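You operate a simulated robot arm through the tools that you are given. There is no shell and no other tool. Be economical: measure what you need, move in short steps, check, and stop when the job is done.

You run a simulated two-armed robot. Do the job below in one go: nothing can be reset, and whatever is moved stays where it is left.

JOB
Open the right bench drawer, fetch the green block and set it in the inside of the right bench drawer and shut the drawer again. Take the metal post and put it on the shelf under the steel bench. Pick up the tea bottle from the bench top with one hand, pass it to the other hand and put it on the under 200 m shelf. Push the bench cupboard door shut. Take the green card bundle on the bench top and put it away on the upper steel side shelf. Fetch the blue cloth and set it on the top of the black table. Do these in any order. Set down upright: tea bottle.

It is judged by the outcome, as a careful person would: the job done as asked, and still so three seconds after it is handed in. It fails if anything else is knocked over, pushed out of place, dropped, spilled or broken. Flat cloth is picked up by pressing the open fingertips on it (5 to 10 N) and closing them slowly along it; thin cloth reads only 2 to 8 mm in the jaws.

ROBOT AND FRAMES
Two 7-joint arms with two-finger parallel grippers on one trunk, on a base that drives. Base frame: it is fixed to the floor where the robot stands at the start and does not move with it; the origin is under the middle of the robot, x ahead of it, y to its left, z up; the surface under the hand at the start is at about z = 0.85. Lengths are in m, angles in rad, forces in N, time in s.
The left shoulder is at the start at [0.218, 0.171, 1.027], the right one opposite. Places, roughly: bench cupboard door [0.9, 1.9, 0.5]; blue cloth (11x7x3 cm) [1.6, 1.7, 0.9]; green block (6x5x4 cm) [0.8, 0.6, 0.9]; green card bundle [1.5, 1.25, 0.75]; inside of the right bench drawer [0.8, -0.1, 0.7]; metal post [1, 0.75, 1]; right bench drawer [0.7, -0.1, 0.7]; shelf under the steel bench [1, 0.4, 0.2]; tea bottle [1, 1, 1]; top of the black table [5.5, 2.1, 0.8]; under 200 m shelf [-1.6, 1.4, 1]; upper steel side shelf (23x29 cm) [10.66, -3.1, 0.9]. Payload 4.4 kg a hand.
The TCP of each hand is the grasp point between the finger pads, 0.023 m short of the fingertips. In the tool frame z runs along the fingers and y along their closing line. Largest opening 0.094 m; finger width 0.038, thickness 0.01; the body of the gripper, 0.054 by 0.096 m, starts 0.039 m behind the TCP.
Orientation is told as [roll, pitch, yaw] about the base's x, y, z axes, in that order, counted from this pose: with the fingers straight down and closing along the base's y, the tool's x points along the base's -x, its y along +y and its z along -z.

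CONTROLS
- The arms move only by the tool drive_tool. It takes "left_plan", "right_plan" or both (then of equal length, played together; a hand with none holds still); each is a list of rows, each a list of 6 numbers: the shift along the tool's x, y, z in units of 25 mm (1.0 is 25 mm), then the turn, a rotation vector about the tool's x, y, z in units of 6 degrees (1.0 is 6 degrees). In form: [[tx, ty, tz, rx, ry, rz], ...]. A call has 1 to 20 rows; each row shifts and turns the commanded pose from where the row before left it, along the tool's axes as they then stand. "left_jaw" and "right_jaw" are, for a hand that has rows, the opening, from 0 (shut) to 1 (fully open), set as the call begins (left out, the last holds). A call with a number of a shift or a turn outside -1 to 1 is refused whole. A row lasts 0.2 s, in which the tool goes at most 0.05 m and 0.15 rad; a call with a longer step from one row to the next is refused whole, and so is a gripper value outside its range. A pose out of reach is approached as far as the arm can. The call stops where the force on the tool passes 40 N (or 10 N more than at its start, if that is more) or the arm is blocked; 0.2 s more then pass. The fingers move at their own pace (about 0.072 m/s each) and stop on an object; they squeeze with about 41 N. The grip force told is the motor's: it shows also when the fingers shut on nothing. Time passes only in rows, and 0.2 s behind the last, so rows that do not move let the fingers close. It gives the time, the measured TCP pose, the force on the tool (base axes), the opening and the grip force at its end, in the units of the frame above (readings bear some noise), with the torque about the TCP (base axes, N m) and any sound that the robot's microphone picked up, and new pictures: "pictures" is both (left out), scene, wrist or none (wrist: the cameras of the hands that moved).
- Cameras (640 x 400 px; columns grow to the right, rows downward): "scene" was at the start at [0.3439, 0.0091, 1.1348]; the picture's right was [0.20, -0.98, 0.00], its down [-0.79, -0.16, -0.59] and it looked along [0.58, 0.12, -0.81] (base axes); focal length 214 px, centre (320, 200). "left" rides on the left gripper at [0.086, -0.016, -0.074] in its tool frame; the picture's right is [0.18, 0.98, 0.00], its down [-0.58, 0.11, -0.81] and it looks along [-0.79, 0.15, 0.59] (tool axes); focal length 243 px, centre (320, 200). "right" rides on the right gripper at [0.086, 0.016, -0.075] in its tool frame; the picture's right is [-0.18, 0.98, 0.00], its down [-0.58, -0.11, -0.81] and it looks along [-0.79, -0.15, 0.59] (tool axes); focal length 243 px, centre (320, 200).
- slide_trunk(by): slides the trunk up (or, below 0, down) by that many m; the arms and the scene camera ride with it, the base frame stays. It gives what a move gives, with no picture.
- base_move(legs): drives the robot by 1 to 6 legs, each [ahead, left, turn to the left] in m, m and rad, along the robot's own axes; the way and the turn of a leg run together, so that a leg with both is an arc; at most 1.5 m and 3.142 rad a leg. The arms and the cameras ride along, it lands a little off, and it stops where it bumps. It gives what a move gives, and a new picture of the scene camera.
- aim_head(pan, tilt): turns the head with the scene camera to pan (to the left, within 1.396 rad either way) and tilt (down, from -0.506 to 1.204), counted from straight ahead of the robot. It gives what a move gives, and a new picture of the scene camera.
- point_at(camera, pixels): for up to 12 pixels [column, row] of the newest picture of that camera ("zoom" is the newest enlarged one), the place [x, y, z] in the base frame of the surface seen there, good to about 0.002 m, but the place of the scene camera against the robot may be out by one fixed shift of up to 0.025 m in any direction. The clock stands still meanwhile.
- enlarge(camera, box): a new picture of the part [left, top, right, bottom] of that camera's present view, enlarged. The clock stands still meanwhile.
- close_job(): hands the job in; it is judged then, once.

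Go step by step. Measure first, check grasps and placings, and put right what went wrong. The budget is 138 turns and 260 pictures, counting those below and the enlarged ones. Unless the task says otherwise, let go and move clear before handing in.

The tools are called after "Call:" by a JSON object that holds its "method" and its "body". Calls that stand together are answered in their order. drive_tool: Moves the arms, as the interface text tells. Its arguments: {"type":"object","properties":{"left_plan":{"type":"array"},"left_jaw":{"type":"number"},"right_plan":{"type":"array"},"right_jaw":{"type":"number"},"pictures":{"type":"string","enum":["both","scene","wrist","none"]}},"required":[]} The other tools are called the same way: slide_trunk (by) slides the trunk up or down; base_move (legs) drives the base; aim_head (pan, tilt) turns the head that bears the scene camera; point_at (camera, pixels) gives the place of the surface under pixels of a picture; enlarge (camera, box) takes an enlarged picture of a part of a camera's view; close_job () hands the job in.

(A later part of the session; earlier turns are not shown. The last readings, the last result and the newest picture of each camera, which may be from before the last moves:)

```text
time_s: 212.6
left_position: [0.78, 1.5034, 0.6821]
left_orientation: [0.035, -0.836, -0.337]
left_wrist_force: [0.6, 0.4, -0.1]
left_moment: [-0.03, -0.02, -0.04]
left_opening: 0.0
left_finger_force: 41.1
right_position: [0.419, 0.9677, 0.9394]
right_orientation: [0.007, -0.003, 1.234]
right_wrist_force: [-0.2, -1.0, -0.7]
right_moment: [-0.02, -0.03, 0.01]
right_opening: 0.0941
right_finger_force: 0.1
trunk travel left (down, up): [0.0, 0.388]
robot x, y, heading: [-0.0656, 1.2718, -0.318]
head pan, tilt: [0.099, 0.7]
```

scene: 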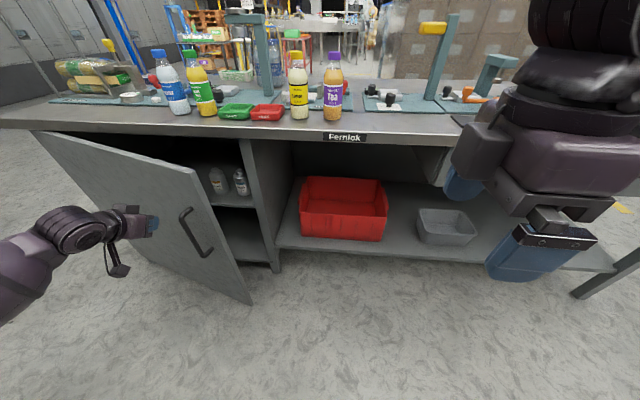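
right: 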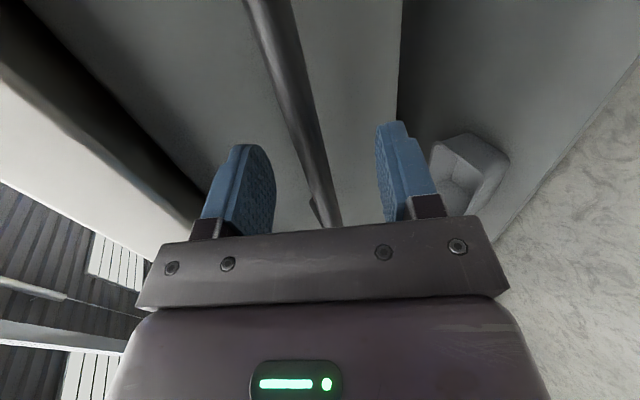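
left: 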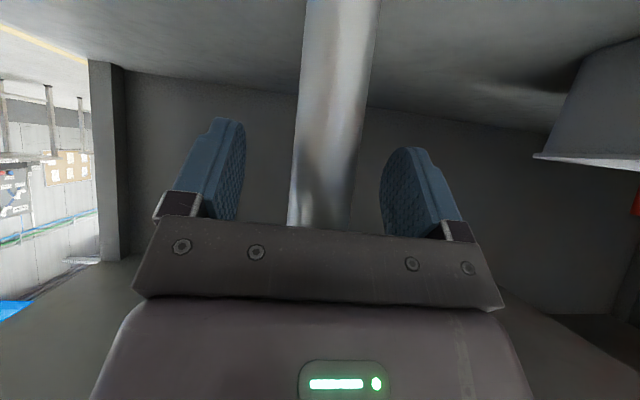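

The door is swinging shut as planned. Continuing forward.

Call:
{"method": "base_move", "body": {"legs": [[0.16, -0.04, 0]]}}

Call:
{"method": "drive_tool", "body": {"left_plan": [[-0.4, 0, 0.44, 0, 0, 0], [-0.4, 0, 0.44, 0, 0, 0], [-0.4, 0, 0.44, 0, 0, 0], [-0.4, 0, 0.44, 0, 0, 0], [-0.4, 0, 0.44, 0, 0, 0], [-0.4, 0, 0.44, 0, 0, 0]], "pictures": "scene"}}

```text
time_s: 214.0
left_position: [0.9182, 1.4189, 0.6816]
left_orientation: [0.035, -0.834, -0.337]
left_wrist_force: [0.5, -0.2, -0.2]
left_moment: [0.0, 0.02, 0.02]
left_opening: 0.0
left_finger_force: 41.1
right_position: [0.5583, 0.8814, 0.9404]
right_orientation: [0.005, -0.003, 1.234]
right_wrist_force: [-0.5, -0.5, 0.3]
right_moment: [-0.02, 0.0, -0.02]
right_opening: 0.0942
right_finger_force: 0.0
trunk travel left (down, up): [0.0, 0.388]
robot x, y, heading: [0.0722, 1.1833, -0.313]
head pan, tilt: [0.099, 0.7]
```

scene: 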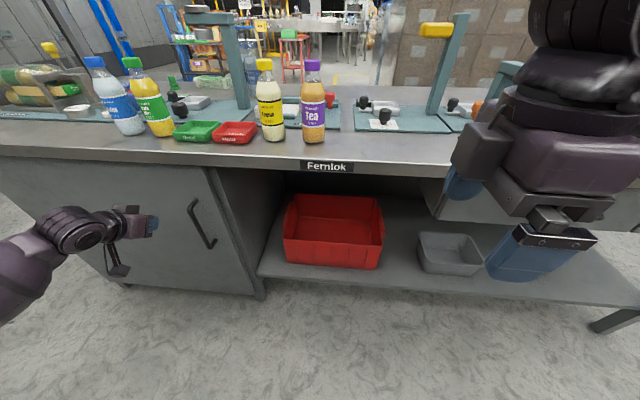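

```text
time_s: 215.3
left_position: [0.9886, 1.3957, 0.682]
left_orientation: [0.035, -0.828, -0.333]
left_wrist_force: [-10.9, 2.1, 3.5]
left_moment: [-0.04, -0.05, -0.05]
left_opening: 0.0001
left_finger_force: 41.0
right_position: [0.5589, 0.8809, 0.94]
right_orientation: [0.005, -0.001, 1.239]
right_wrist_force: [0.6, 0.0, -1.2]
right_moment: [-0.04, -0.01, 0.0]
right_opening: 0.0941
right_finger_force: 0.0
trunk travel left (down, up): [0.0, 0.388]
robot x, y, heading: [0.072, 1.1869, -0.317]
head pan, tilt: [0.099, 0.7]
stopped in row 6 (left hand): the force on the tool passed its limit at 43 N (the readings are from after the stop); the commanded pose is now the measured one
```

scene: 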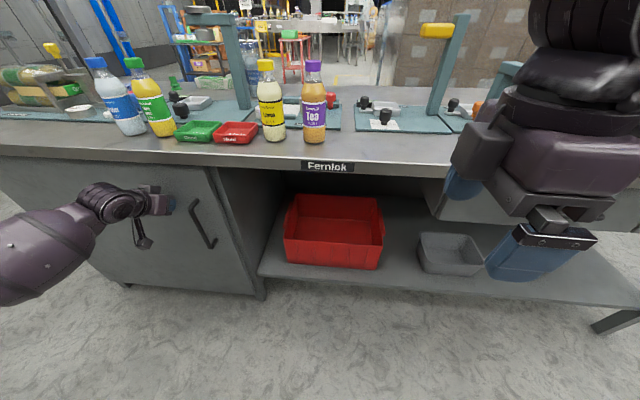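

The door is shut (43 N stop, aligned with the fronts). Now the tea bottle: back off, raise the trunk, and position so the right hand can take the cap from above.

Call:
{"method": "base_move", "body": {"legs": [[-0.15, 0, 0]]}}

Call:
{"method": "slide_trunk", "body": {"by": 0.17}}

Call:
{"method": "base_move", "body": {"legs": [[0, 0.2, 0]]}}

Call:
{"method": "drive_tool", "body": {"right_plan": [[0, 0, -1, 0, 0, 0], [0, 0, -1, 0, 0, 0], [0, -1, 0, 0, 0, 0], [0, -1, 0, 0, 0, 0], [0, -1, 0, 0, 0, 0]], "right_jaw": 1, "pictures": "both"}}

```text
time_s: 216.7
left_position: [0.8474, 1.442, 0.6809]
left_orientation: [0.036, -0.828, -0.333]
left_wrist_force: [-0.2, 1.3, 0.1]
left_moment: [0.01, 0.01, 0.02]
left_opening: 0.0
left_finger_force: 41.1
right_position: [0.4177, 0.9277, 0.9402]
right_orientation: [0.006, -0.003, 1.234]
right_wrist_force: [0.1, -0.7, -0.2]
right_moment: [-0.01, -0.01, 0.03]
right_opening: 0.094
right_finger_force: 0.1
trunk travel left (down, up): [0.0, 0.388]
robot x, y, heading: [-0.0693, 1.2335, -0.32]
head pan, tilt: [0.099, 0.7]
```

scene: 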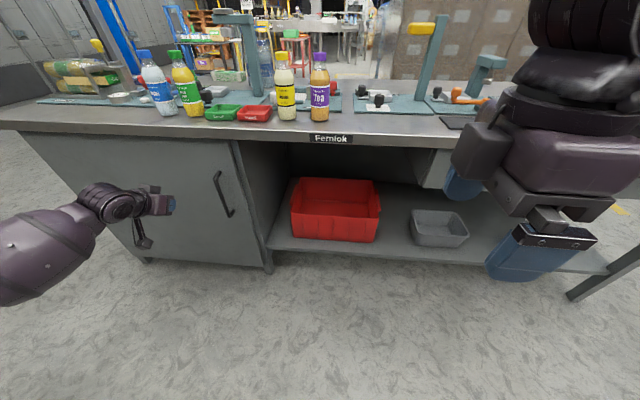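

```text
time_s: 218.6
left_position: [0.8469, 1.4428, 0.8479]
left_orientation: [0.034, -0.826, -0.333]
left_wrist_force: [0.2, -0.8, -0.6]
left_moment: [0.02, -0.01, -0.02]
left_opening: 0.0
left_finger_force: 41.1
right_position: [0.3169, 0.9614, 1.262]
right_orientation: [-0.424, -0.011, 1.238]
right_wrist_force: [0.2, 0.7, -0.5]
right_moment: [0.01, 0.0, -0.02]
right_opening: 0.0939
right_finger_force: 0.1
trunk travel left (down, up): [-0.17, 0.218]
robot x, y, heading: [-0.071, 1.2329, -0.318]
head pan, tilt: [0.099, 0.7]
```

```text
time_s: 221.0
left_position: [0.9092, 1.6328, 0.852]
left_orientation: [0.033, -0.828, -0.334]
left_wrist_force: [-0.9, -0.9, -0.3]
left_moment: [0.0, 0.01, -0.01]
left_opening: 0.0
left_finger_force: 41.2
right_position: [0.377, 1.151, 1.2634]
right_orientation: [-0.425, -0.011, 1.241]
right_wrist_force: [0.0, -0.4, -0.2]
right_moment: [0.0, 0.01, 0.01]
right_opening: 0.0939
right_finger_force: 0.1
trunk travel left (down, up): [-0.17, 0.218]
robot x, y, heading: [-0.0045, 1.4223, -0.316]
head pan, tilt: [0.099, 0.7]
```

scene: 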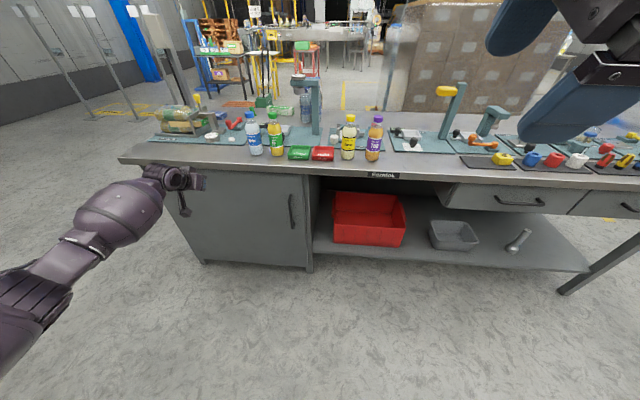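

```text
time_s: 222.2
left_position: [0.9087, 1.631, 0.851]
left_orientation: [0.031, -0.83, -0.332]
left_wrist_force: [-0.1, 0.5, 0.6]
left_moment: [0.0, 0.05, -0.01]
left_opening: 0.0
left_finger_force: 41.2
right_position: [0.3885, 1.1794, 1.3167]
right_orientation: [-0.424, -0.012, 1.236]
right_wrist_force: [-0.2, -0.1, 1.3]
right_moment: [0.05, 0.01, 0.04]
right_opening: 0.0941
right_finger_force: 0.1
right hand out of reach, approached as far as the arm can: row 3, 4, 5
trunk travel left (down, up): [-0.17, 0.218]
robot x, y, heading: [-0.0038, 1.4233, -0.324]
head pan, tilt: [0.099, 0.7]
```

scene: 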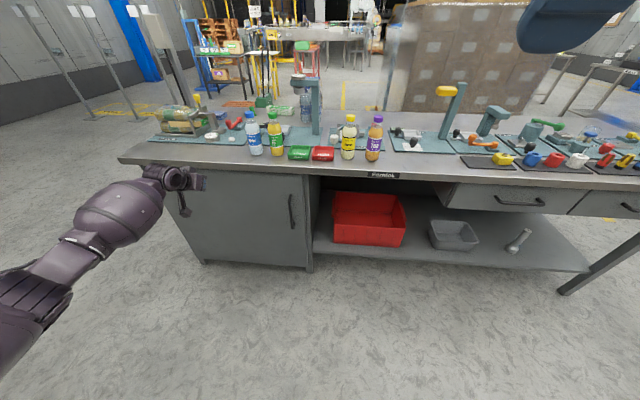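
right: 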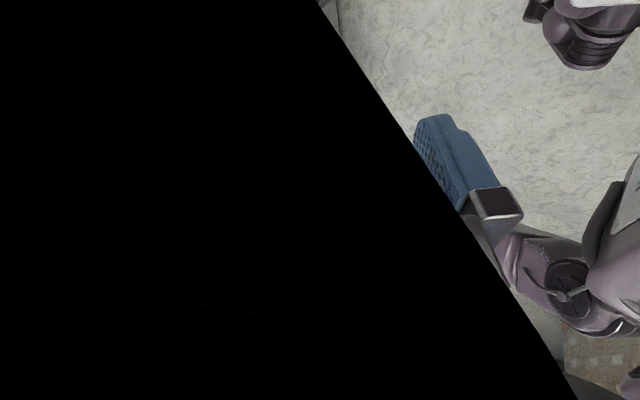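

The trunk lift pulled the right hand back toward its stale command (z 1.32, tilted). I'll straighten it and bring it forward and down.

Call:
{"method": "drive_tool", "body": {"right_plan": [[0, 0, 0.5, -1, 0, 0], [0, 0, 0.5, -1, 0, 0], [0, 0, 0.5, -1, 0, 0], [0, 0, 0.5, -1, 0, 0], [0, -1, 0.5, 0, 0, 0], [0, -1, 0.5, 0, 0, 0], [0, -1, 0.5, 0, 0, 0], [0, -1, 0.5, 0, 0, 0], [0, -1, 0, 0, 0, 0], [0, -1, 0, 0, 0, 0], [0, -1, 0, 0, 0, 0]], "pictures": "both"}}

```text
time_s: 224.6
left_position: [0.9094, 1.6295, 0.8511]
left_orientation: [0.036, -0.829, -0.334]
left_wrist_force: [0.4, 0.0, 0.8]
left_moment: [-0.01, 0.03, 0.0]
left_opening: 0.0001
left_finger_force: 41.4
right_position: [0.4524, 1.2104, 1.205]
right_orientation: [-0.008, -0.009, 1.236]
right_wrist_force: [-0.4, 0.2, 0.0]
right_moment: [0.04, 0.0, -0.03]
right_opening: 0.094
right_finger_force: 0.2
right hand out of reach, approached as far as the arm can: row 5, 6, 7, 8, 9, 10, 11
trunk travel left (down, up): [-0.17, 0.218]
robot x, y, heading: [-0.0014, 1.4182, -0.314]
head pan, tilt: [0.099, 0.7]
```

scene: 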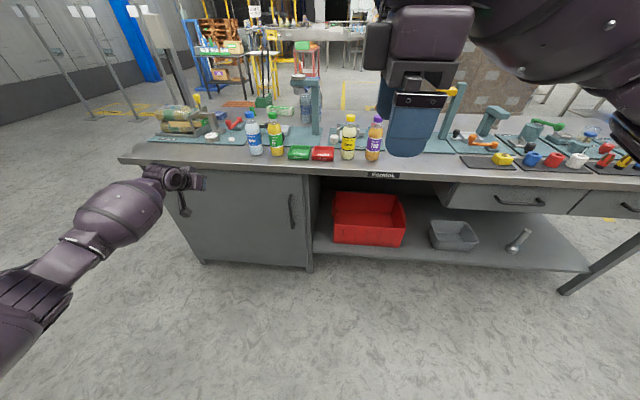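
right: 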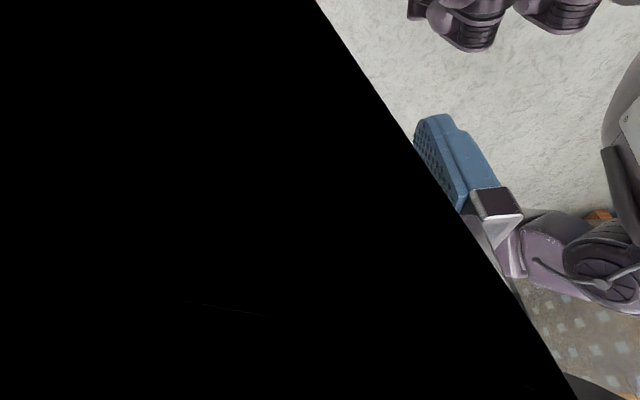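

The wrist camera is blocked in this yaw. Rotating the right hand back to its canonical yaw.

Call:
{"method": "drive_tool", "body": {"right_plan": [[0, 0, 0, 0, 0, 1], [0, 0, 0, 0, 0, 1], [0, 0, 0, 0, 0, 1], [0, 0, 0, 0, 0, 1], [0, 0, 0, 0, 0, 1], [0, 0, 0, 0, 0, 1], [0, 0, 0, 0, 0, 1], [0, 0, 0, 0, 0, 1], [0, 0, 0, 0, 0, 1], [0, 0, 0, 0, 0, 1], [0, 0, 0, 0, 0, 1], [0, 0, 0, 0, 0, 1], [0, 0, 0, 0, 0, 1], [0, 0, 0, 0, 0, 1], [0, 0, 0, 0, 0, 0.8], [-1, 0, 0, 0, 0, 0], [-1, 0, 0, 0, 0, 0], [-1, 0, 0, 0, 0, 0], [-1, 0, 0, 0, 0, 0]], "pictures": "both"}}

```text
time_s: 228.6
left_position: [0.9086, 1.6317, 0.8515]
left_orientation: [0.035, -0.829, -0.334]
left_wrist_force: [0.7, 0.1, -0.9]
left_moment: [-0.02, -0.04, 0.01]
left_opening: 0.0002
left_finger_force: 41.0
right_position: [0.5499, 1.1793, 1.2067]
right_orientation: [0.009, -0.008, -0.312]
right_wrist_force: [1.3, 0.1, 0.7]
right_moment: [0.0, -0.02, 0.02]
right_opening: 0.0938
right_finger_force: 0.0
trunk travel left (down, up): [-0.17, 0.218]
robot x, y, heading: [-0.0074, 1.4226, -0.319]
head pan, tilt: [0.099, 0.7]
```

scene: 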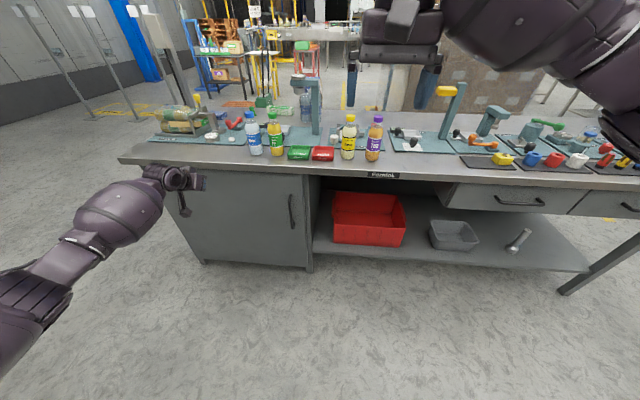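
right: 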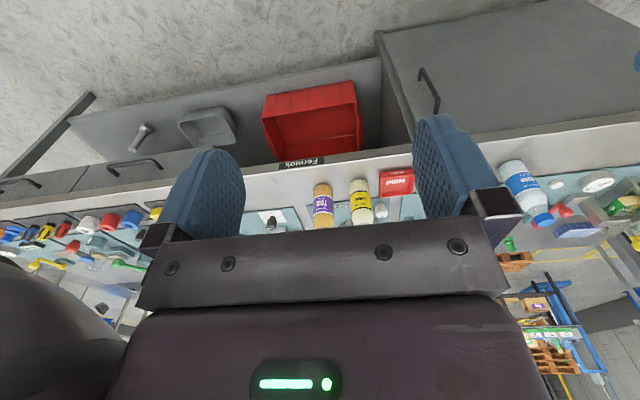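

Good view now: Tea at (322,205), Lemon at (360,200). Measuring.

Call:
{"method": "point_at", "body": {"camera": "right", "pixels": [[322, 188], [322, 205], [324, 222], [360, 205], [357, 185], [362, 220]]}}

Call:
{"method": "point_at", "body": {"camera": "scene", "pixels": [[378, 119], [373, 145], [350, 118], [348, 145], [373, 158], [322, 154]]}}

```text
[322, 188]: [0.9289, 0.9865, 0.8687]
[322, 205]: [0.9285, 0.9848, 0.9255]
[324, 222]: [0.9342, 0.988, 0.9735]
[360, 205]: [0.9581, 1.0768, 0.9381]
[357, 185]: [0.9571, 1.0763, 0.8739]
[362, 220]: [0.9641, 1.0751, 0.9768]
```

```text
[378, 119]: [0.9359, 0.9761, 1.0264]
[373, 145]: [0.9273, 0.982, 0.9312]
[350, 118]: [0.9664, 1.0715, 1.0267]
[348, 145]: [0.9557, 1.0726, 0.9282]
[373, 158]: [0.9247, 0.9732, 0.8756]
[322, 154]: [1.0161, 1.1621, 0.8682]
```

Tea axis ≈ (0.955,0.975), cap top ≈1.02. First lift and retract the left hand so the base can go forward safely.

Call:
{"method": "drive_tool", "body": {"left_plan": [[-0.74, 0, -0.67, 0, 0, 0], [-0.74, 0, -0.67, 0, 0, 0], [-0.74, 0, -0.67, 0, 0, 0], [-0.74, 0, -0.67, 0, 0, 0], [-0.74, 0, -0.67, 0, 0, 0], [-0.74, 0, -0.67, 0, 0, 0], [-0.74, 0, -0.67, 0, 0, 0], [-0.74, 0, -0.67, 0, 0, 0], [-0.74, 0, -0.67, 0, 0, 0], [-0.74, 0, -0.67, 0, 0, 0], [-0.74, 0, -0.67, 0, 0, 0], [-0.74, 0, -0.67, 0, 0, 0], [0.67, 0, -0.73, 0, 0, 0], [0.67, 0, -0.73, 0, 0, 0], [0.67, 0, -0.73, 0, 0, 0], [0.67, 0, -0.73, 0, 0, 0], [0.67, 0, -0.73, 0, 0, 0], [0.67, 0, -0.73, 0, 0, 0]], "left_jaw": 1, "pictures": "none"}}

Call:
{"method": "base_move", "body": {"legs": [[0.3, 0, 0]]}}

Call:
{"method": "drive_tool", "body": {"right_plan": [[0, -0.68, 0, 0, 0, 0], [0, -0.68, 0, 0, 0, 0], [0, -0.68, 0, 0, 0, 0], [0, -0.68, 0, 0, 0, 0]], "right_jaw": 0.75, "pictures": "both"}}

```text
time_s: 232.4
left_position: [0.7658, 1.6707, 1.1523]
left_orientation: [0.036, -0.829, -0.334]
left_wrist_force: [0.0, -0.3, 0.1]
left_moment: [-0.01, 0.0, -0.02]
left_opening: 0.0942
left_finger_force: 0.1
right_position: [0.5485, 1.1792, 1.2064]
right_orientation: [0.01, -0.009, -0.311]
right_wrist_force: [-0.5, 0.4, -0.4]
right_moment: [0.0, -0.01, -0.01]
right_opening: 0.0941
right_finger_force: 0.1
trunk travel left (down, up): [-0.17, 0.218]
robot x, y, heading: [-0.0073, 1.4214, -0.32]
head pan, tilt: [0.099, 0.7]
```

```text
time_s: 234.4
left_position: [1.052, 1.5773, 1.151]
left_orientation: [0.035, -0.83, -0.333]
left_wrist_force: [1.4, -0.1, 0.8]
left_moment: [-0.01, 0.01, 0.0]
left_opening: 0.094
left_finger_force: 0.1
right_position: [0.8348, 1.0871, 1.2059]
right_orientation: [0.012, -0.006, -0.311]
right_wrist_force: [-0.3, -0.6, -0.3]
right_moment: [0.01, -0.02, 0.02]
right_opening: 0.0938
right_finger_force: 0.1
trunk travel left (down, up): [-0.17, 0.218]
robot x, y, heading: [0.2817, 1.3279, -0.316]
head pan, tilt: [0.099, 0.7]
```

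scene: 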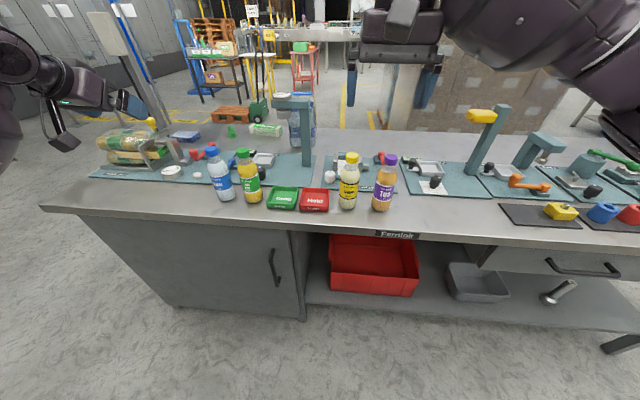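

```text
time_s: 235.4
left_position: [1.0526, 1.5757, 1.1515]
left_orientation: [0.035, -0.83, -0.336]
left_wrist_force: [0.0, 0.0, 0.4]
left_moment: [-0.02, 0.02, 0.0]
left_opening: 0.0939
left_finger_force: 0.1
right_position: [0.8129, 1.021, 1.2053]
right_orientation: [0.01, -0.007, -0.309]
right_wrist_force: [0.2, -0.2, -0.4]
right_moment: [0.03, -0.01, -0.01]
right_opening: 0.0707
right_finger_force: 0.1
trunk travel left (down, up): [-0.17, 0.218]
robot x, y, heading: [0.2781, 1.3285, -0.315]
head pan, tilt: [0.099, 0.7]
```

scene: 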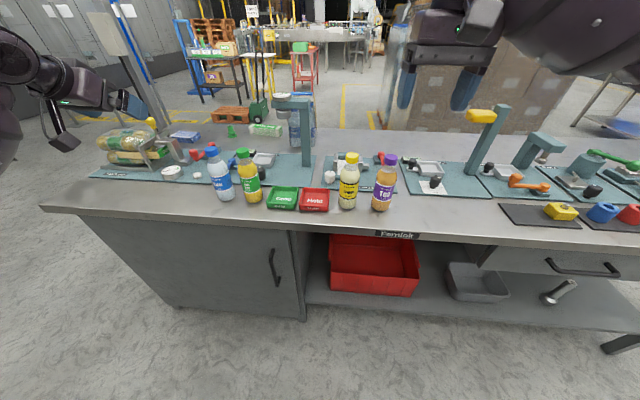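
right: 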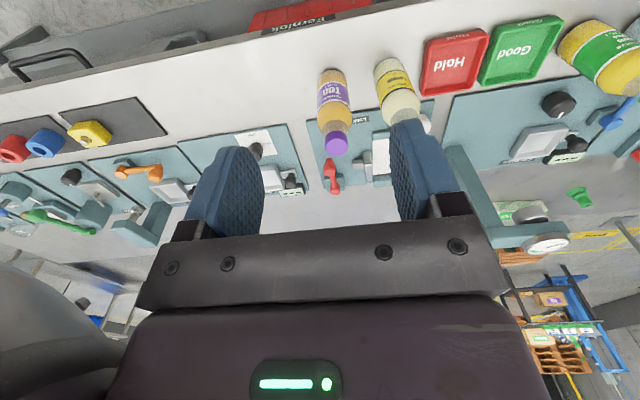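

Tea cap at (337,143) in the wrist view. Measuring it exactly.

Call:
{"method": "point_at", "body": {"camera": "right", "pixels": [[337, 148], [327, 140], [348, 138], [337, 134], [335, 100], [400, 110]]}}

Call:
{"method": "enlarge", "body": {"camera": "scene", "box": [80, 100, 320, 200]}}

```text
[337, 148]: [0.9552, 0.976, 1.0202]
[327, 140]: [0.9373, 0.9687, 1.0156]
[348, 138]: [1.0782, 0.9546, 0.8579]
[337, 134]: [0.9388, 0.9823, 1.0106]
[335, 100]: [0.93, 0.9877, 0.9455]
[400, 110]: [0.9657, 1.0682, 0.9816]
```

```text
2.67 times, centred on (200, 150) of scene
```

zoom: 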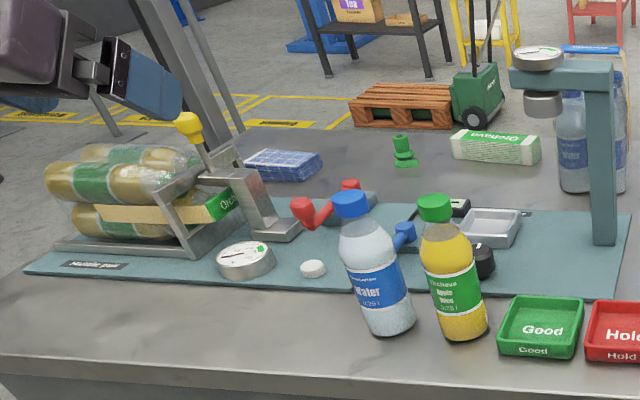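

Call:
{"method": "point_at", "body": {"camera": "zoom", "pixels": [[495, 150], [460, 140], [535, 155], [283, 165], [250, 160], [320, 165], [120, 190], [404, 155], [225, 205]]}}

Call:
{"method": "enlarge", "body": {"camera": "scene", "box": [225, 110, 305, 160]}}

```text
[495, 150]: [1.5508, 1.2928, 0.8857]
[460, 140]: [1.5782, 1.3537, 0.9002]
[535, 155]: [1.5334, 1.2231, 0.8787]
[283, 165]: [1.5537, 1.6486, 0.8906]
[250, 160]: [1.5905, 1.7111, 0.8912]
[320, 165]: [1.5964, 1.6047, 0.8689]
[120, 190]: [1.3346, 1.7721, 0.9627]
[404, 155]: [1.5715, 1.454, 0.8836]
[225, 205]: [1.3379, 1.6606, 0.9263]
```

```text
8.00 times, centred on (265, 135) of scene
```

zoom: 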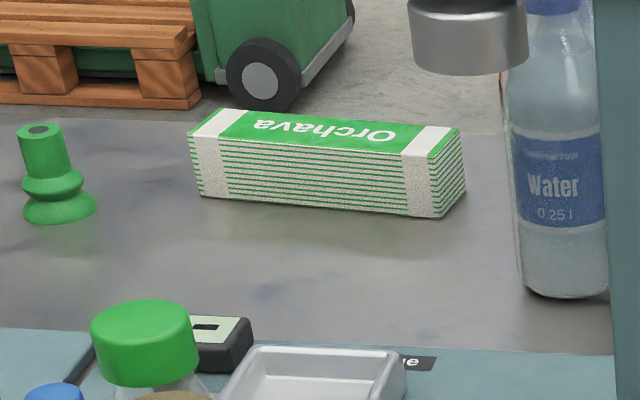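

Card bundle (Orchava) at (1.555,1.29) and cloth at (1.58,1.66) located. Now move over the tea cap at (0.955,0.975), then descend partway.

Call:
{"method": "drive_tool", "body": {"right_plan": [[-1, 0, 0, 0, 0, 0], [-1, 0, 0, 0, 0, 0], [-1, 0, 0, 0, 0, 0], [-1, 0, 0, 0, 0, 0], [-1, 0, 0, 0, 0, 0], [-0.96, 0, 0, 0, 0, 0], [0, 0, 1, 0, 0, 0], [0, 0, 1, 0, 0, 0], [0, 0, 1, 0, 0, 0], [0, 0, 1, 0, 0, 0], [0, 0, 1, 0, 0, 0]], "right_jaw": 0.75, "pictures": "wrist"}}

```text
time_s: 237.8
left_position: [1.0519, 1.5774, 1.1504]
left_orientation: [0.035, -0.83, -0.333]
left_wrist_force: [-0.4, -0.2, -0.5]
left_moment: [-0.02, 0.0, 0.0]
left_opening: 0.0941
left_finger_force: 0.0
right_position: [0.9565, 0.9767, 1.0812]
right_orientation: [0.011, -0.006, -0.308]
right_wrist_force: [-0.6, -0.3, 0.1]
right_moment: [0.02, 0.02, -0.02]
right_opening: 0.0705
right_finger_force: 0.0
trunk travel left (down, up): [-0.17, 0.218]
robot x, y, heading: [0.2811, 1.3266, -0.313]
head pan, tilt: [0.099, 0.7]
```

right: 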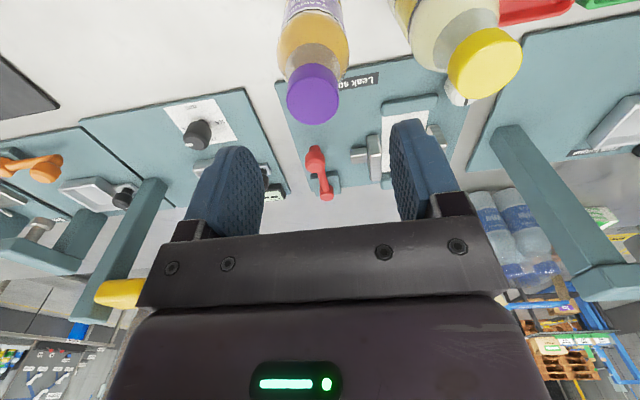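

Call:
{"method": "point_at", "body": {"camera": "right", "pixels": [[313, 102], [293, 98], [334, 95], [312, 118], [312, 78], [485, 62]]}}

```text
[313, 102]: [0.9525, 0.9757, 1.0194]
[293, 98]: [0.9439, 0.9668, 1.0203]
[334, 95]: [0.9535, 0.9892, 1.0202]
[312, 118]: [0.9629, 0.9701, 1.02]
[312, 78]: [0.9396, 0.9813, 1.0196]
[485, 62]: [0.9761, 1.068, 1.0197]
```

Cap centre (0.951,0.976), radius ~1.4 cm. Adjusting 5 mm back and descending to grip cap and neck.

Call:
{"method": "drive_tool", "body": {"right_plan": [[0.2, 0.04, 1, 0, 0, 0], [0, 0, 1, 0, 0, 0], [0, 0, 1, 0, 0, 0], [0, 0, 0.1, 0, 0, 0], [0, 0, 0, 0, 0, 0]], "right_jaw": 0.7, "pictures": "none"}}

Call:
{"method": "drive_tool", "body": {"right_plan": [[0, 0, 0, 0, 0, 0], [0, 0, 0, 0, 0, 0], [0, 0, 0, 0, 0, 0], [0, 0, -0.6, 0, 0, 0], [0, 0, -1, 0, 0, 0], [0, 0, -1, 0, 0, 0], [0, 0, -1, 0, 0, 0], [0, 0, -1, 0, 0, 0]], "right_jaw": 0, "pictures": "both"}}

```text
time_s: 239.0
left_position: [1.0511, 1.5775, 1.1508]
left_orientation: [0.033, -0.828, -0.332]
left_wrist_force: [0.2, -0.2, 0.0]
left_moment: [-0.01, 0.01, -0.04]
left_opening: 0.0941
left_finger_force: 0.1
right_position: [0.9536, 0.9811, 1.0046]
right_orientation: [0.011, -0.009, -0.31]
right_wrist_force: [-0.5, -0.6, -0.4]
right_moment: [-0.03, -0.03, 0.01]
right_opening: 0.0657
right_finger_force: 0.1
trunk travel left (down, up): [-0.17, 0.218]
robot x, y, heading: [0.2769, 1.3283, -0.318]
head pan, tilt: [0.099, 0.7]
```

```text
time_s: 240.8
left_position: [1.0519, 1.5774, 1.1509]
left_orientation: [0.034, -0.829, -0.335]
left_wrist_force: [0.6, 0.1, 0.4]
left_moment: [0.0, -0.01, -0.03]
left_opening: 0.0939
left_finger_force: 0.1
right_position: [0.9526, 0.9799, 1.1207]
right_orientation: [0.012, -0.009, -0.31]
right_wrist_force: [0.0, 0.4, -2.4]
right_moment: [0.01, 0.03, -0.01]
right_opening: 0.0326
right_finger_force: 40.8
trunk travel left (down, up): [-0.17, 0.218]
robot x, y, heading: [0.2778, 1.3271, -0.312]
head pan, tilt: [0.099, 0.7]
```

scene: 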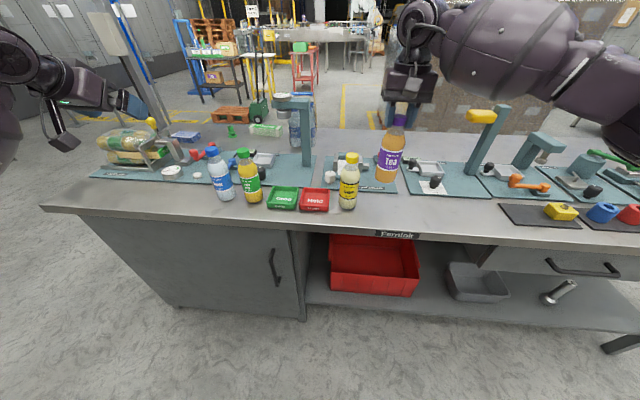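
right: 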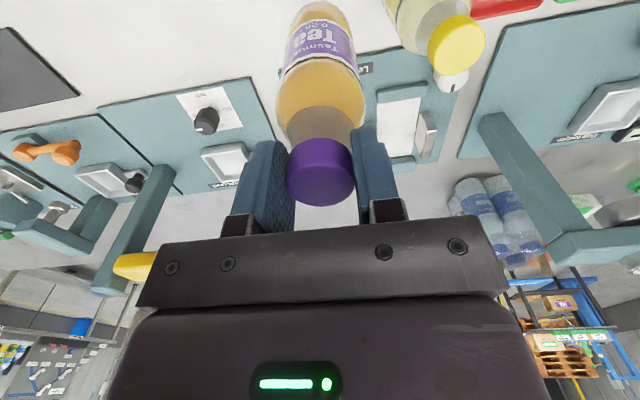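

Tea is held by the cap. Back off from the bench and look at the rack behind.

Call:
{"method": "base_move", "body": {"legs": [[-0.55, 0, 0], [0, 0, 1.57]]}}

Call:
{"method": "aim_head", "body": {"pan": 1.3, "tilt": 0.3}}

```text
time_s: 247.8
left_position: [-0.4998, 2.2686, 1.1506]
left_orientation: [0.035, -0.829, 1.249]
left_wrist_force: [-0.8, -0.3, 0.5]
left_moment: [0.04, -0.02, -0.01]
left_opening: 0.094
left_finger_force: 0.0
right_position: [0.0987, 2.174, 1.1197]
right_orientation: [0.01, -0.007, 1.271]
right_wrist_force: [0.3, 0.2, -2.9]
right_moment: [-0.01, -0.02, 0.02]
right_opening: 0.0324
right_finger_force: 41.0
trunk travel left (down, up): [-0.17, 0.218]
robot x, y, heading: [-0.2458, 1.4952, 1.264]
head pan, tilt: [0.099, 0.7]
```

scene: 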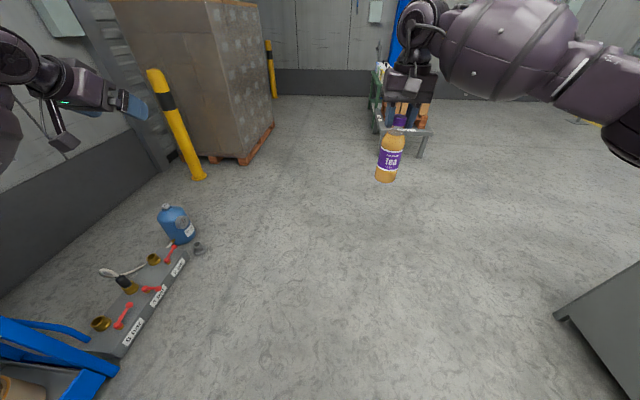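

```text
time_s: 249.2
left_position: [-0.4991, 2.267, 1.151]
left_orientation: [0.034, -0.827, 1.248]
left_wrist_force: [0.0, -0.6, 0.0]
left_moment: [-0.02, 0.03, 0.03]
left_opening: 0.094
left_finger_force: 0.0
right_position: [0.0993, 2.1736, 1.1197]
right_orientation: [0.01, -0.007, 1.27]
right_wrist_force: [-0.7, 0.2, -2.3]
right_moment: [0.0, 0.01, 0.03]
right_opening: 0.0324
right_finger_force: 40.5
trunk travel left (down, up): [-0.17, 0.218]
robot x, y, heading: [-0.2443, 1.4984, 1.263]
head pan, tilt: [1.3, 0.3]
```

scene: 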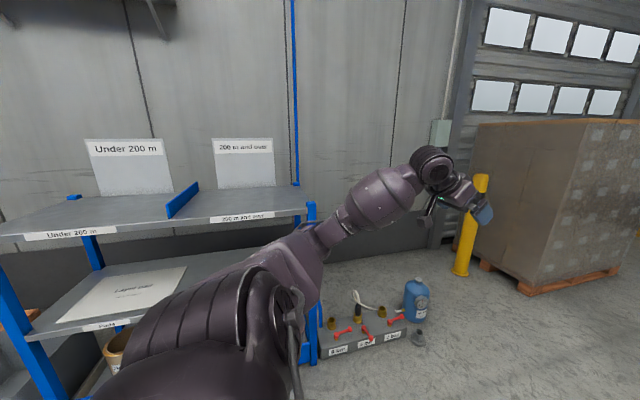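

The top shelf's left section is labelled "Under 200 m", open above. Measuring it.

Call:
{"method": "enlarge", "body": {"camera": "scene", "box": [0, 120, 320, 320]}}

Call:
{"method": "point_at", "body": {"camera": "scene", "pixels": [[20, 240], [100, 228], [165, 215], [60, 215], [110, 210], [150, 203], [185, 205], [300, 205], [130, 180], [90, 190]]}}

```text
2.00 times, centred on (160, 220) of scene
```

zoom: 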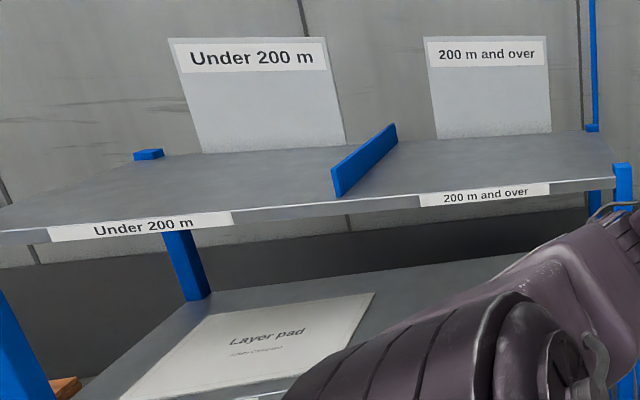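

```text
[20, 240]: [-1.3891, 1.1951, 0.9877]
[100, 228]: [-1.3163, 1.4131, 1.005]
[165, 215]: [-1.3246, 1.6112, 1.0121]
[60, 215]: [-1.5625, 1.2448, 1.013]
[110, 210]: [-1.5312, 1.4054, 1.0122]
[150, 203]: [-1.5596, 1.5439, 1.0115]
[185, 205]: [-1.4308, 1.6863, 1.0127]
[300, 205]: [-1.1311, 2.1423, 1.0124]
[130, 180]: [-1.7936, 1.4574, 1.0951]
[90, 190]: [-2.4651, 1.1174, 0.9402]
```

Shelf surface ≈1.0, target spot ≈(-1.47,1.40). For the pass: bring the bottle to the robot's midline and swing the left hand to point inward.

Call:
{"method": "drive_tool", "body": {"left_plan": [[0, 0, 0, 0.7, 0, 0.64], [0, 0, 0, 0.7, 0, 0.64], [0, 0, 0, 0.7, 0, 0.64], [0, 0, 0, 0.7, 0, 0.64], [0, 0, 0, 0.7, 0, 0.64], [0, 0, 0, 0.7, 0, 0.64], [0, 0, 0, 0.7, 0, 0.64], [0, 0, 0, 0.7, 0, 0.64], [0, 0, 0, 0, -1, 0], [0, 0, 0, 0, -1, 0], [0, 0, 0, 0, -1, 0]], "right_plan": [[0, 0.95, 0, 0, 0, 0], [0, 0.95, 0, 0, 0, 0], [0, 0.95, 0, 0, 0, 0], [0, 0.95, 0, 0, 0, 0], [0, 0.95, 0, 0, 0, 0], [0, 0, 0, 0, 0, 0], [0, 0, 0, 0, 0, 0], [0, 0, 0, 0, 0, 0], [0, 0, 0, 0, 0, 0], [0, 0, 0, 0, 0, 0], [0, 0, 0, 0, 0, 0]], "left_jaw": 1, "pictures": "none"}}

Call:
{"method": "aim_head", "body": {"pan": 0.2, "tilt": 0.4}}

```text
time_s: 251.6
left_position: [-0.4995, 2.2673, 1.1505]
left_orientation: [0.037, -1.128, 0.446]
left_wrist_force: [0.2, 0.1, -1.2]
left_moment: [0.0, -0.01, -0.04]
left_opening: 0.0938
left_finger_force: 0.1
right_position: [-0.0145, 2.2092, 1.1218]
right_orientation: [0.011, -0.006, 1.271]
right_wrist_force: [-0.6, 0.4, -2.7]
right_moment: [-0.03, 0.02, -0.02]
right_opening: 0.0325
right_finger_force: 41.4
trunk travel left (down, up): [-0.17, 0.218]
robot x, y, heading: [-0.2428, 1.4989, 1.265]
head pan, tilt: [1.3, 0.3]
```

```text
time_s: 252.9
left_position: [-0.4995, 2.2686, 1.1513]
left_orientation: [0.036, -1.125, 0.446]
left_wrist_force: [-0.6, -0.2, 0.2]
left_moment: [0.01, 0.0, -0.01]
left_opening: 0.0941
left_finger_force: 0.0
right_position: [-0.0155, 2.2091, 1.1221]
right_orientation: [0.008, -0.008, 1.27]
right_wrist_force: [-0.5, -0.4, -2.7]
right_moment: [-0.03, 0.0, -0.03]
right_opening: 0.0323
right_finger_force: 41.2
trunk travel left (down, up): [-0.17, 0.218]
robot x, y, heading: [-0.2383, 1.4994, 1.265]
head pan, tilt: [0.201, 0.4]
```

scene: 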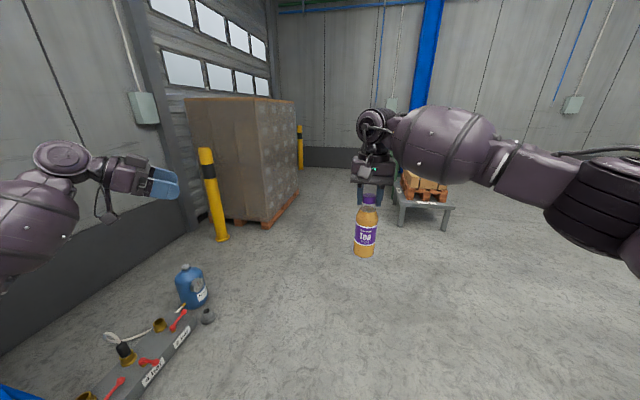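

Bottle is centred; left hand points inward. Moving the left hand to 17 cm short of the bottle body.

Call:
{"method": "drive_tool", "body": {"left_plan": [[0.045, -0.873, 0.9, 0, 0, 0], [0.045, -0.873, 0.9, 0, 0, 0], [0.045, -0.873, 0.9, 0, 0, 0], [0.045, -0.873, 0.9, 0, 0, 0], [0.045, -0.873, 0.9, 0, 0, 0], [0.045, -0.873, 0.9, 0, 0, 0], [0.045, -0.873, 0.9, 0, 0, 0], [0.045, -0.873, 0.9, 0, 0, 0], [0.045, -0.873, 0.9, 0, 0, 0], [0.045, -0.873, 0.9, 0, 0, 0], [0.045, -0.873, 0.9, 0, 0, 0], [0.045, -0.873, 0.9, 0, 0, 0]], "pictures": "both"}}

```text
time_s: 255.6
left_position: [-0.1677, 2.1474, 1.0191]
left_orientation: [0.038, -1.128, 0.442]
left_wrist_force: [0.0, 0.4, 0.0]
left_moment: [0.02, -0.02, 0.01]
left_opening: 0.0939
left_finger_force: 0.0
right_position: [-0.0145, 2.2083, 1.1209]
right_orientation: [0.01, -0.008, 1.27]
right_wrist_force: [0.3, -0.1, -2.7]
right_moment: [-0.02, -0.02, -0.05]
right_opening: 0.0327
right_finger_force: 41.0
trunk travel left (down, up): [-0.17, 0.218]
robot x, y, heading: [-0.2456, 1.4957, 1.267]
head pan, tilt: [0.201, 0.4]
```

scene: 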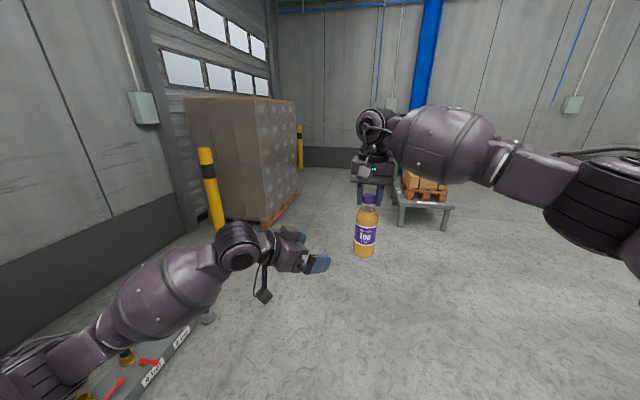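
left: 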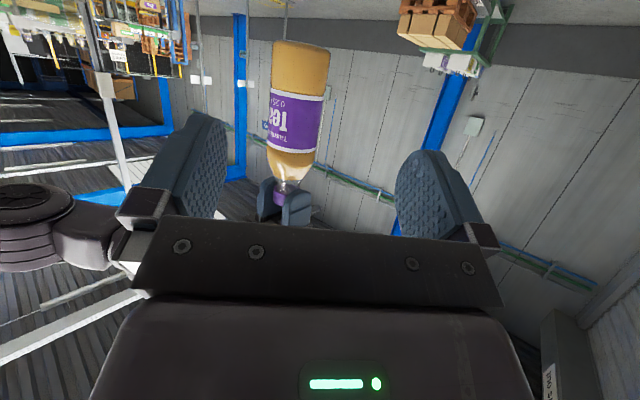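

Aligned; bottle is 0.165 ahead and 1 cm to the right of the left hand. Advancing around it.

Call:
{"method": "drive_tool", "body": {"left_plan": [[-0.377, -0.2, 0.795, 0, 0, 0], [-0.377, -0.2, 0.795, 0, 0, 0], [-0.377, -0.02, 0.795, 0, 0, 0], [-0.377, 0, 0.795, 0, 0, 0], [-0.377, 0, 0.795, 0, 0, 0], [-0.377, 0, 0.795, 0, 0, 0], [-0.377, 0, 0.795, 0, 0, 0]], "pictures": "both"}}

```text
time_s: 257.1
left_position: [-0.0273, 2.2088, 1.0181]
left_orientation: [0.038, -1.126, 0.445]
left_wrist_force: [0.1, 0.1, 0.0]
left_moment: [0.02, 0.01, 0.0]
left_opening: 0.0938
left_finger_force: 0.0
right_position: [-0.0134, 2.2095, 1.121]
right_orientation: [0.011, -0.007, 1.272]
right_wrist_force: [0.0, 0.3, -2.6]
right_moment: [0.02, -0.02, 0.03]
right_opening: 0.0324
right_finger_force: 40.3
trunk travel left (down, up): [-0.17, 0.218]
robot x, y, heading: [-0.2471, 1.4967, 1.27]
head pan, tilt: [0.201, 0.4]
```

scene: 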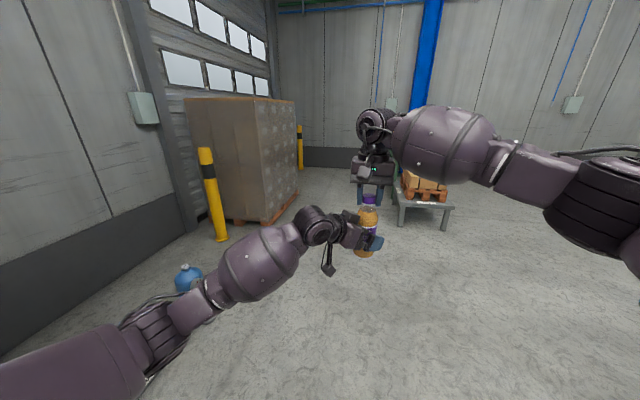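
left: 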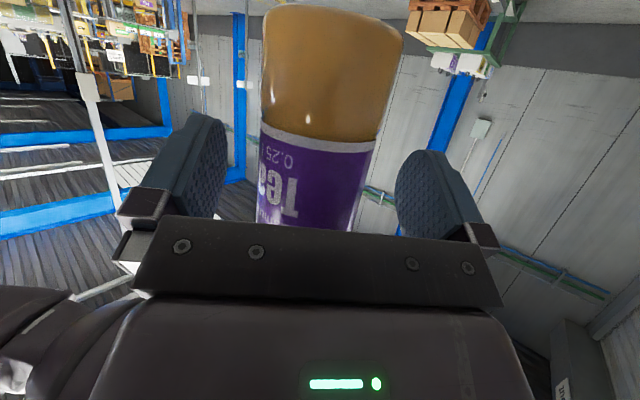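

The bottle is between the left fingers. Close left, then release with the right and raise it.

Call:
{"method": "drive_tool", "body": {"left_plan": [[0, 0, 0, 0, 0, 0], [0, 0, 0, 0, 0, 0], [0, 0, 0, 0, 0, 0], [0, 0, 0, 0, 0, 0]], "left_jaw": 0, "pictures": "none"}}

Call:
{"method": "drive_tool", "body": {"right_plan": [[0, 0, 0, 0, 0, 0], [0, 0, 0, 0, 0, 0], [0, 0, 0, 0, 0, 0], [0, 0, -0.5, 0, 0, 0], [0, 0, -1, 0, 0, 0], [0, 0, -1, 0, 0, 0], [0, 0, -1, 0, 0, 0], [0, -1, 0, 0, 0, 0], [0, -1, 0, 0, 0, 0], [0, -1, 0, 0, 0, 0], [0, -1, 0, 0, 0, 0], [0, -1, 0, 0, 0, 0], [0, -1, 0, 0, 0, 0]], "right_jaw": 0.8, "pictures": "scene"}}

```text
time_s: 258.1
left_position: [-0.026, 2.2077, 1.0184]
left_orientation: [0.037, -1.127, 0.442]
left_wrist_force: [6.1, -19.8, 0.1]
left_moment: [0.85, 0.38, -0.14]
left_opening: 0.0549
left_finger_force: 41.6
right_position: [-0.0151, 2.2099, 1.1218]
right_orientation: [0.013, -0.009, 1.271]
right_wrist_force: [-7.0, 19.8, -2.2]
right_moment: [1.15, 0.22, -0.14]
right_opening: 0.0325
right_finger_force: 40.7
trunk travel left (down, up): [-0.17, 0.218]
robot x, y, heading: [-0.2445, 1.4984, 1.261]
head pan, tilt: [0.201, 0.4]
```

```text
time_s: 260.9
left_position: [-0.0269, 2.2087, 1.0178]
left_orientation: [0.037, -1.126, 0.445]
left_wrist_force: [0.2, -0.2, -0.7]
left_moment: [0.0, 0.02, -0.03]
left_opening: 0.055
left_finger_force: 40.8
right_position: [0.1305, 2.1648, 1.2071]
right_orientation: [0.011, -0.008, 1.272]
right_wrist_force: [-0.4, -0.3, 0.6]
right_moment: [-0.02, -0.01, -0.01]
right_opening: 0.0751
right_finger_force: 0.0
trunk travel left (down, up): [-0.17, 0.218]
robot x, y, heading: [-0.2451, 1.4995, 1.265]
head pan, tilt: [0.201, 0.4]
```

scene: 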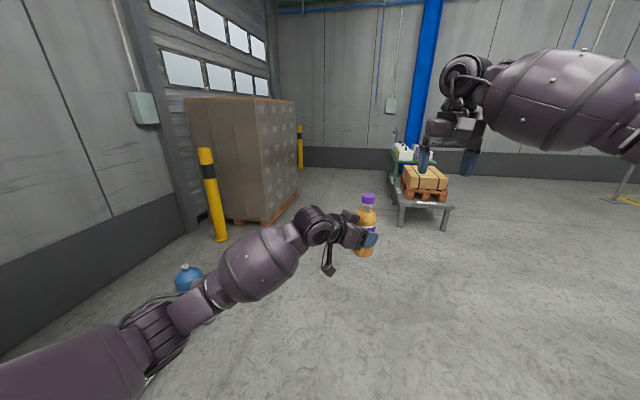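

Passed: left holds the bottle. Raise the trunk, turn to face the rack, and drive toward it.

Call:
{"method": "slide_trunk", "body": {"by": 0.09}}

Call:
{"method": "base_move", "body": {"legs": [[0, 0, 1.611], [0, 0.418, 0], [0.2, 0, 0]]}}

Call:
{"method": "aim_head", "body": {"pan": 0.0, "tilt": 0.55}}

```text
time_s: 262.2
left_position: [-0.0268, 2.2102, 1.1061]
left_orientation: [0.029, -1.123, 0.449]
left_wrist_force: [0.9, -0.5, -2.6]
left_moment: [-0.03, 0.03, -0.01]
left_opening: 0.055
left_finger_force: 41.0
right_position: [0.1307, 2.1656, 1.2939]
right_orientation: [0.01, -0.005, 1.273]
right_wrist_force: [-0.6, 0.4, 0.6]
right_moment: [0.01, 0.01, 0.0]
right_opening: 0.0752
right_finger_force: 0.0
trunk travel left (down, up): [-0.26, 0.128]
robot x, y, heading: [-0.2354, 1.4992, 1.259]
head pan, tilt: [0.201, 0.4]
```

```text
time_s: 271.5
left_position: [-1.2635, 1.3356, 1.1078]
left_orientation: [0.033, -1.126, 2.058]
left_wrist_force: [-0.2, -0.3, -2.6]
left_moment: [-0.01, 0.0, -0.01]
left_opening: 0.0545
left_finger_force: 40.7
right_position: [-1.2252, 1.4938, 1.2963]
right_orientation: [0.01, -0.007, 2.882]
right_wrist_force: [-0.7, 0.0, -0.3]
right_moment: [0.03, -0.02, 0.0]
right_opening: 0.075
right_finger_force: 0.1
trunk travel left (down, up): [-0.26, 0.128]
robot x, y, heading: [-0.545, 1.152, 2.876]
head pan, tilt: [0.201, 0.4]
```

scene: 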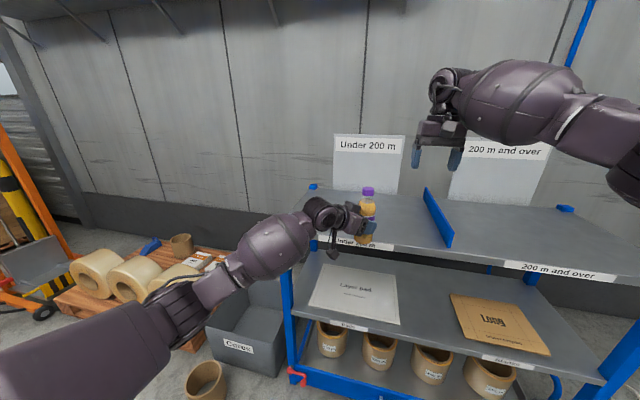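

```text
time_s: 272.2
left_position: [-1.2616, 1.3358, 1.1093]
left_orientation: [0.035, -1.128, 2.059]
left_wrist_force: [1.0, 0.3, -3.1]
left_moment: [-0.05, -0.03, -0.01]
left_opening: 0.0547
left_finger_force: 40.9
right_position: [-1.2253, 1.4944, 1.2962]
right_orientation: [0.009, -0.009, 2.884]
right_wrist_force: [0.0, 0.2, 0.2]
right_moment: [0.01, -0.02, -0.01]
right_opening: 0.0751
right_finger_force: 0.1
trunk travel left (down, up): [-0.26, 0.128]
robot x, y, heading: [-0.5464, 1.1507, 2.878]
head pan, tilt: [0.0, 0.55]
```

scene: 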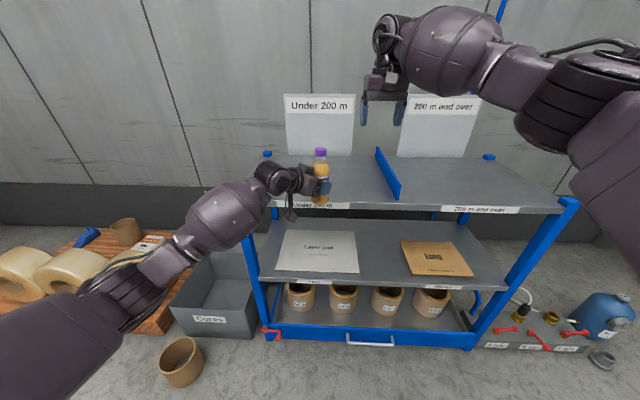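

The bottle is centred on the Under 200 m section, just short of the shelf. Measuring the shelf edge and surface.

Call:
{"method": "point_at", "body": {"camera": "scene", "pixels": [[350, 205], [350, 170], [290, 170], [370, 190], [400, 198], [275, 200], [320, 165], [268, 160]]}}

Call:
{"method": "drive_tool", "body": {"left_plan": [[0, 0, 0, 0, 0, 0]], "pictures": "wrist"}}

```text
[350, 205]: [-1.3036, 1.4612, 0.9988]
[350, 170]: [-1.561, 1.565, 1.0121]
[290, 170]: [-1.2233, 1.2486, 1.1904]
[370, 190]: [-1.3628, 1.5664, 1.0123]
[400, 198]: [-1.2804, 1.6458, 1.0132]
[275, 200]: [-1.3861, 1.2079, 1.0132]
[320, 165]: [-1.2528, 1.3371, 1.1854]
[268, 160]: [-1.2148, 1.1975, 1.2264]
```

```text
time_s: 272.6
left_position: [-1.2635, 1.3361, 1.1074]
left_orientation: [0.034, -1.127, 2.059]
left_wrist_force: [0.3, -0.9, -3.1]
left_moment: [-0.01, -0.04, 0.01]
left_opening: 0.0548
left_finger_force: 40.8
right_position: [-1.2256, 1.4947, 1.2976]
right_orientation: [0.012, -0.007, 2.883]
right_wrist_force: [-0.3, 0.1, -0.2]
right_moment: [-0.02, -0.03, 0.0]
right_opening: 0.0752
right_finger_force: 0.2
trunk travel left (down, up): [-0.26, 0.128]
robot x, y, heading: [-0.5439, 1.1491, 2.878]
head pan, tilt: [0.0, 0.55]
```

left: 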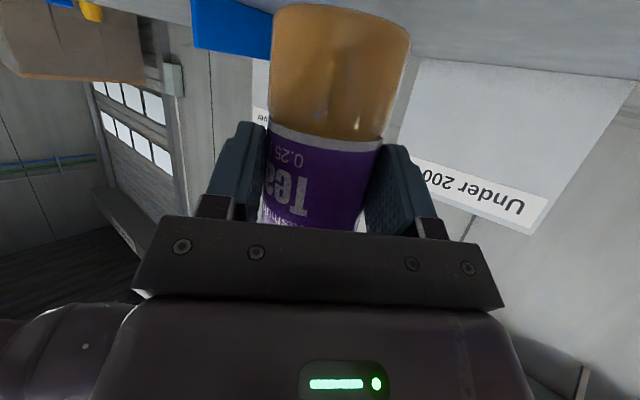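

Call:
{"method": "point_at", "body": {"camera": "left", "pixels": [[450, 35], [520, 60], [440, 50], [235, 40]]}}

Call:
{"method": "base_move", "body": {"legs": [[0.195, 0, 0]]}}

```text
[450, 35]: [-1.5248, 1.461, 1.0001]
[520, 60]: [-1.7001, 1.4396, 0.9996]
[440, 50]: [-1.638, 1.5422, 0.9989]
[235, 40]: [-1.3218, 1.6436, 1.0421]
```

```text
time_s: 274.2
left_position: [-1.452, 1.387, 1.108]
left_orientation: [0.035, -1.125, 2.059]
left_wrist_force: [-0.1, 0.2, -3.3]
left_moment: [-0.02, 0.0, 0.02]
left_opening: 0.0546
left_finger_force: 40.7
right_position: [-1.4152, 1.5457, 1.2964]
right_orientation: [0.012, -0.008, 2.881]
right_wrist_force: [-0.1, -1.4, 0.1]
right_moment: [-0.01, -0.02, -0.02]
right_opening: 0.0752
right_finger_force: 0.0
trunk travel left (down, up): [-0.26, 0.128]
robot x, y, heading: [-0.7327, 1.2049, 2.874]
head pan, tilt: [0.0, 0.55]
```

scene: 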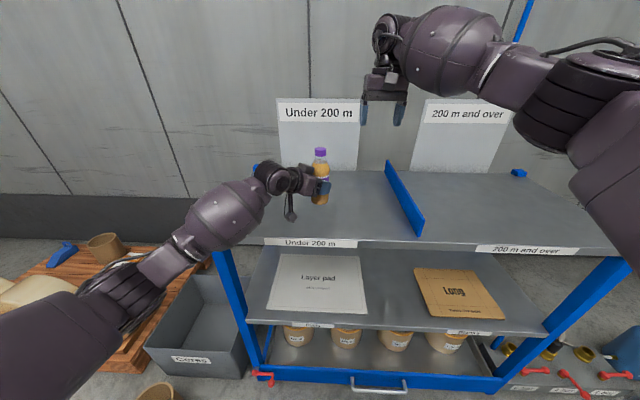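

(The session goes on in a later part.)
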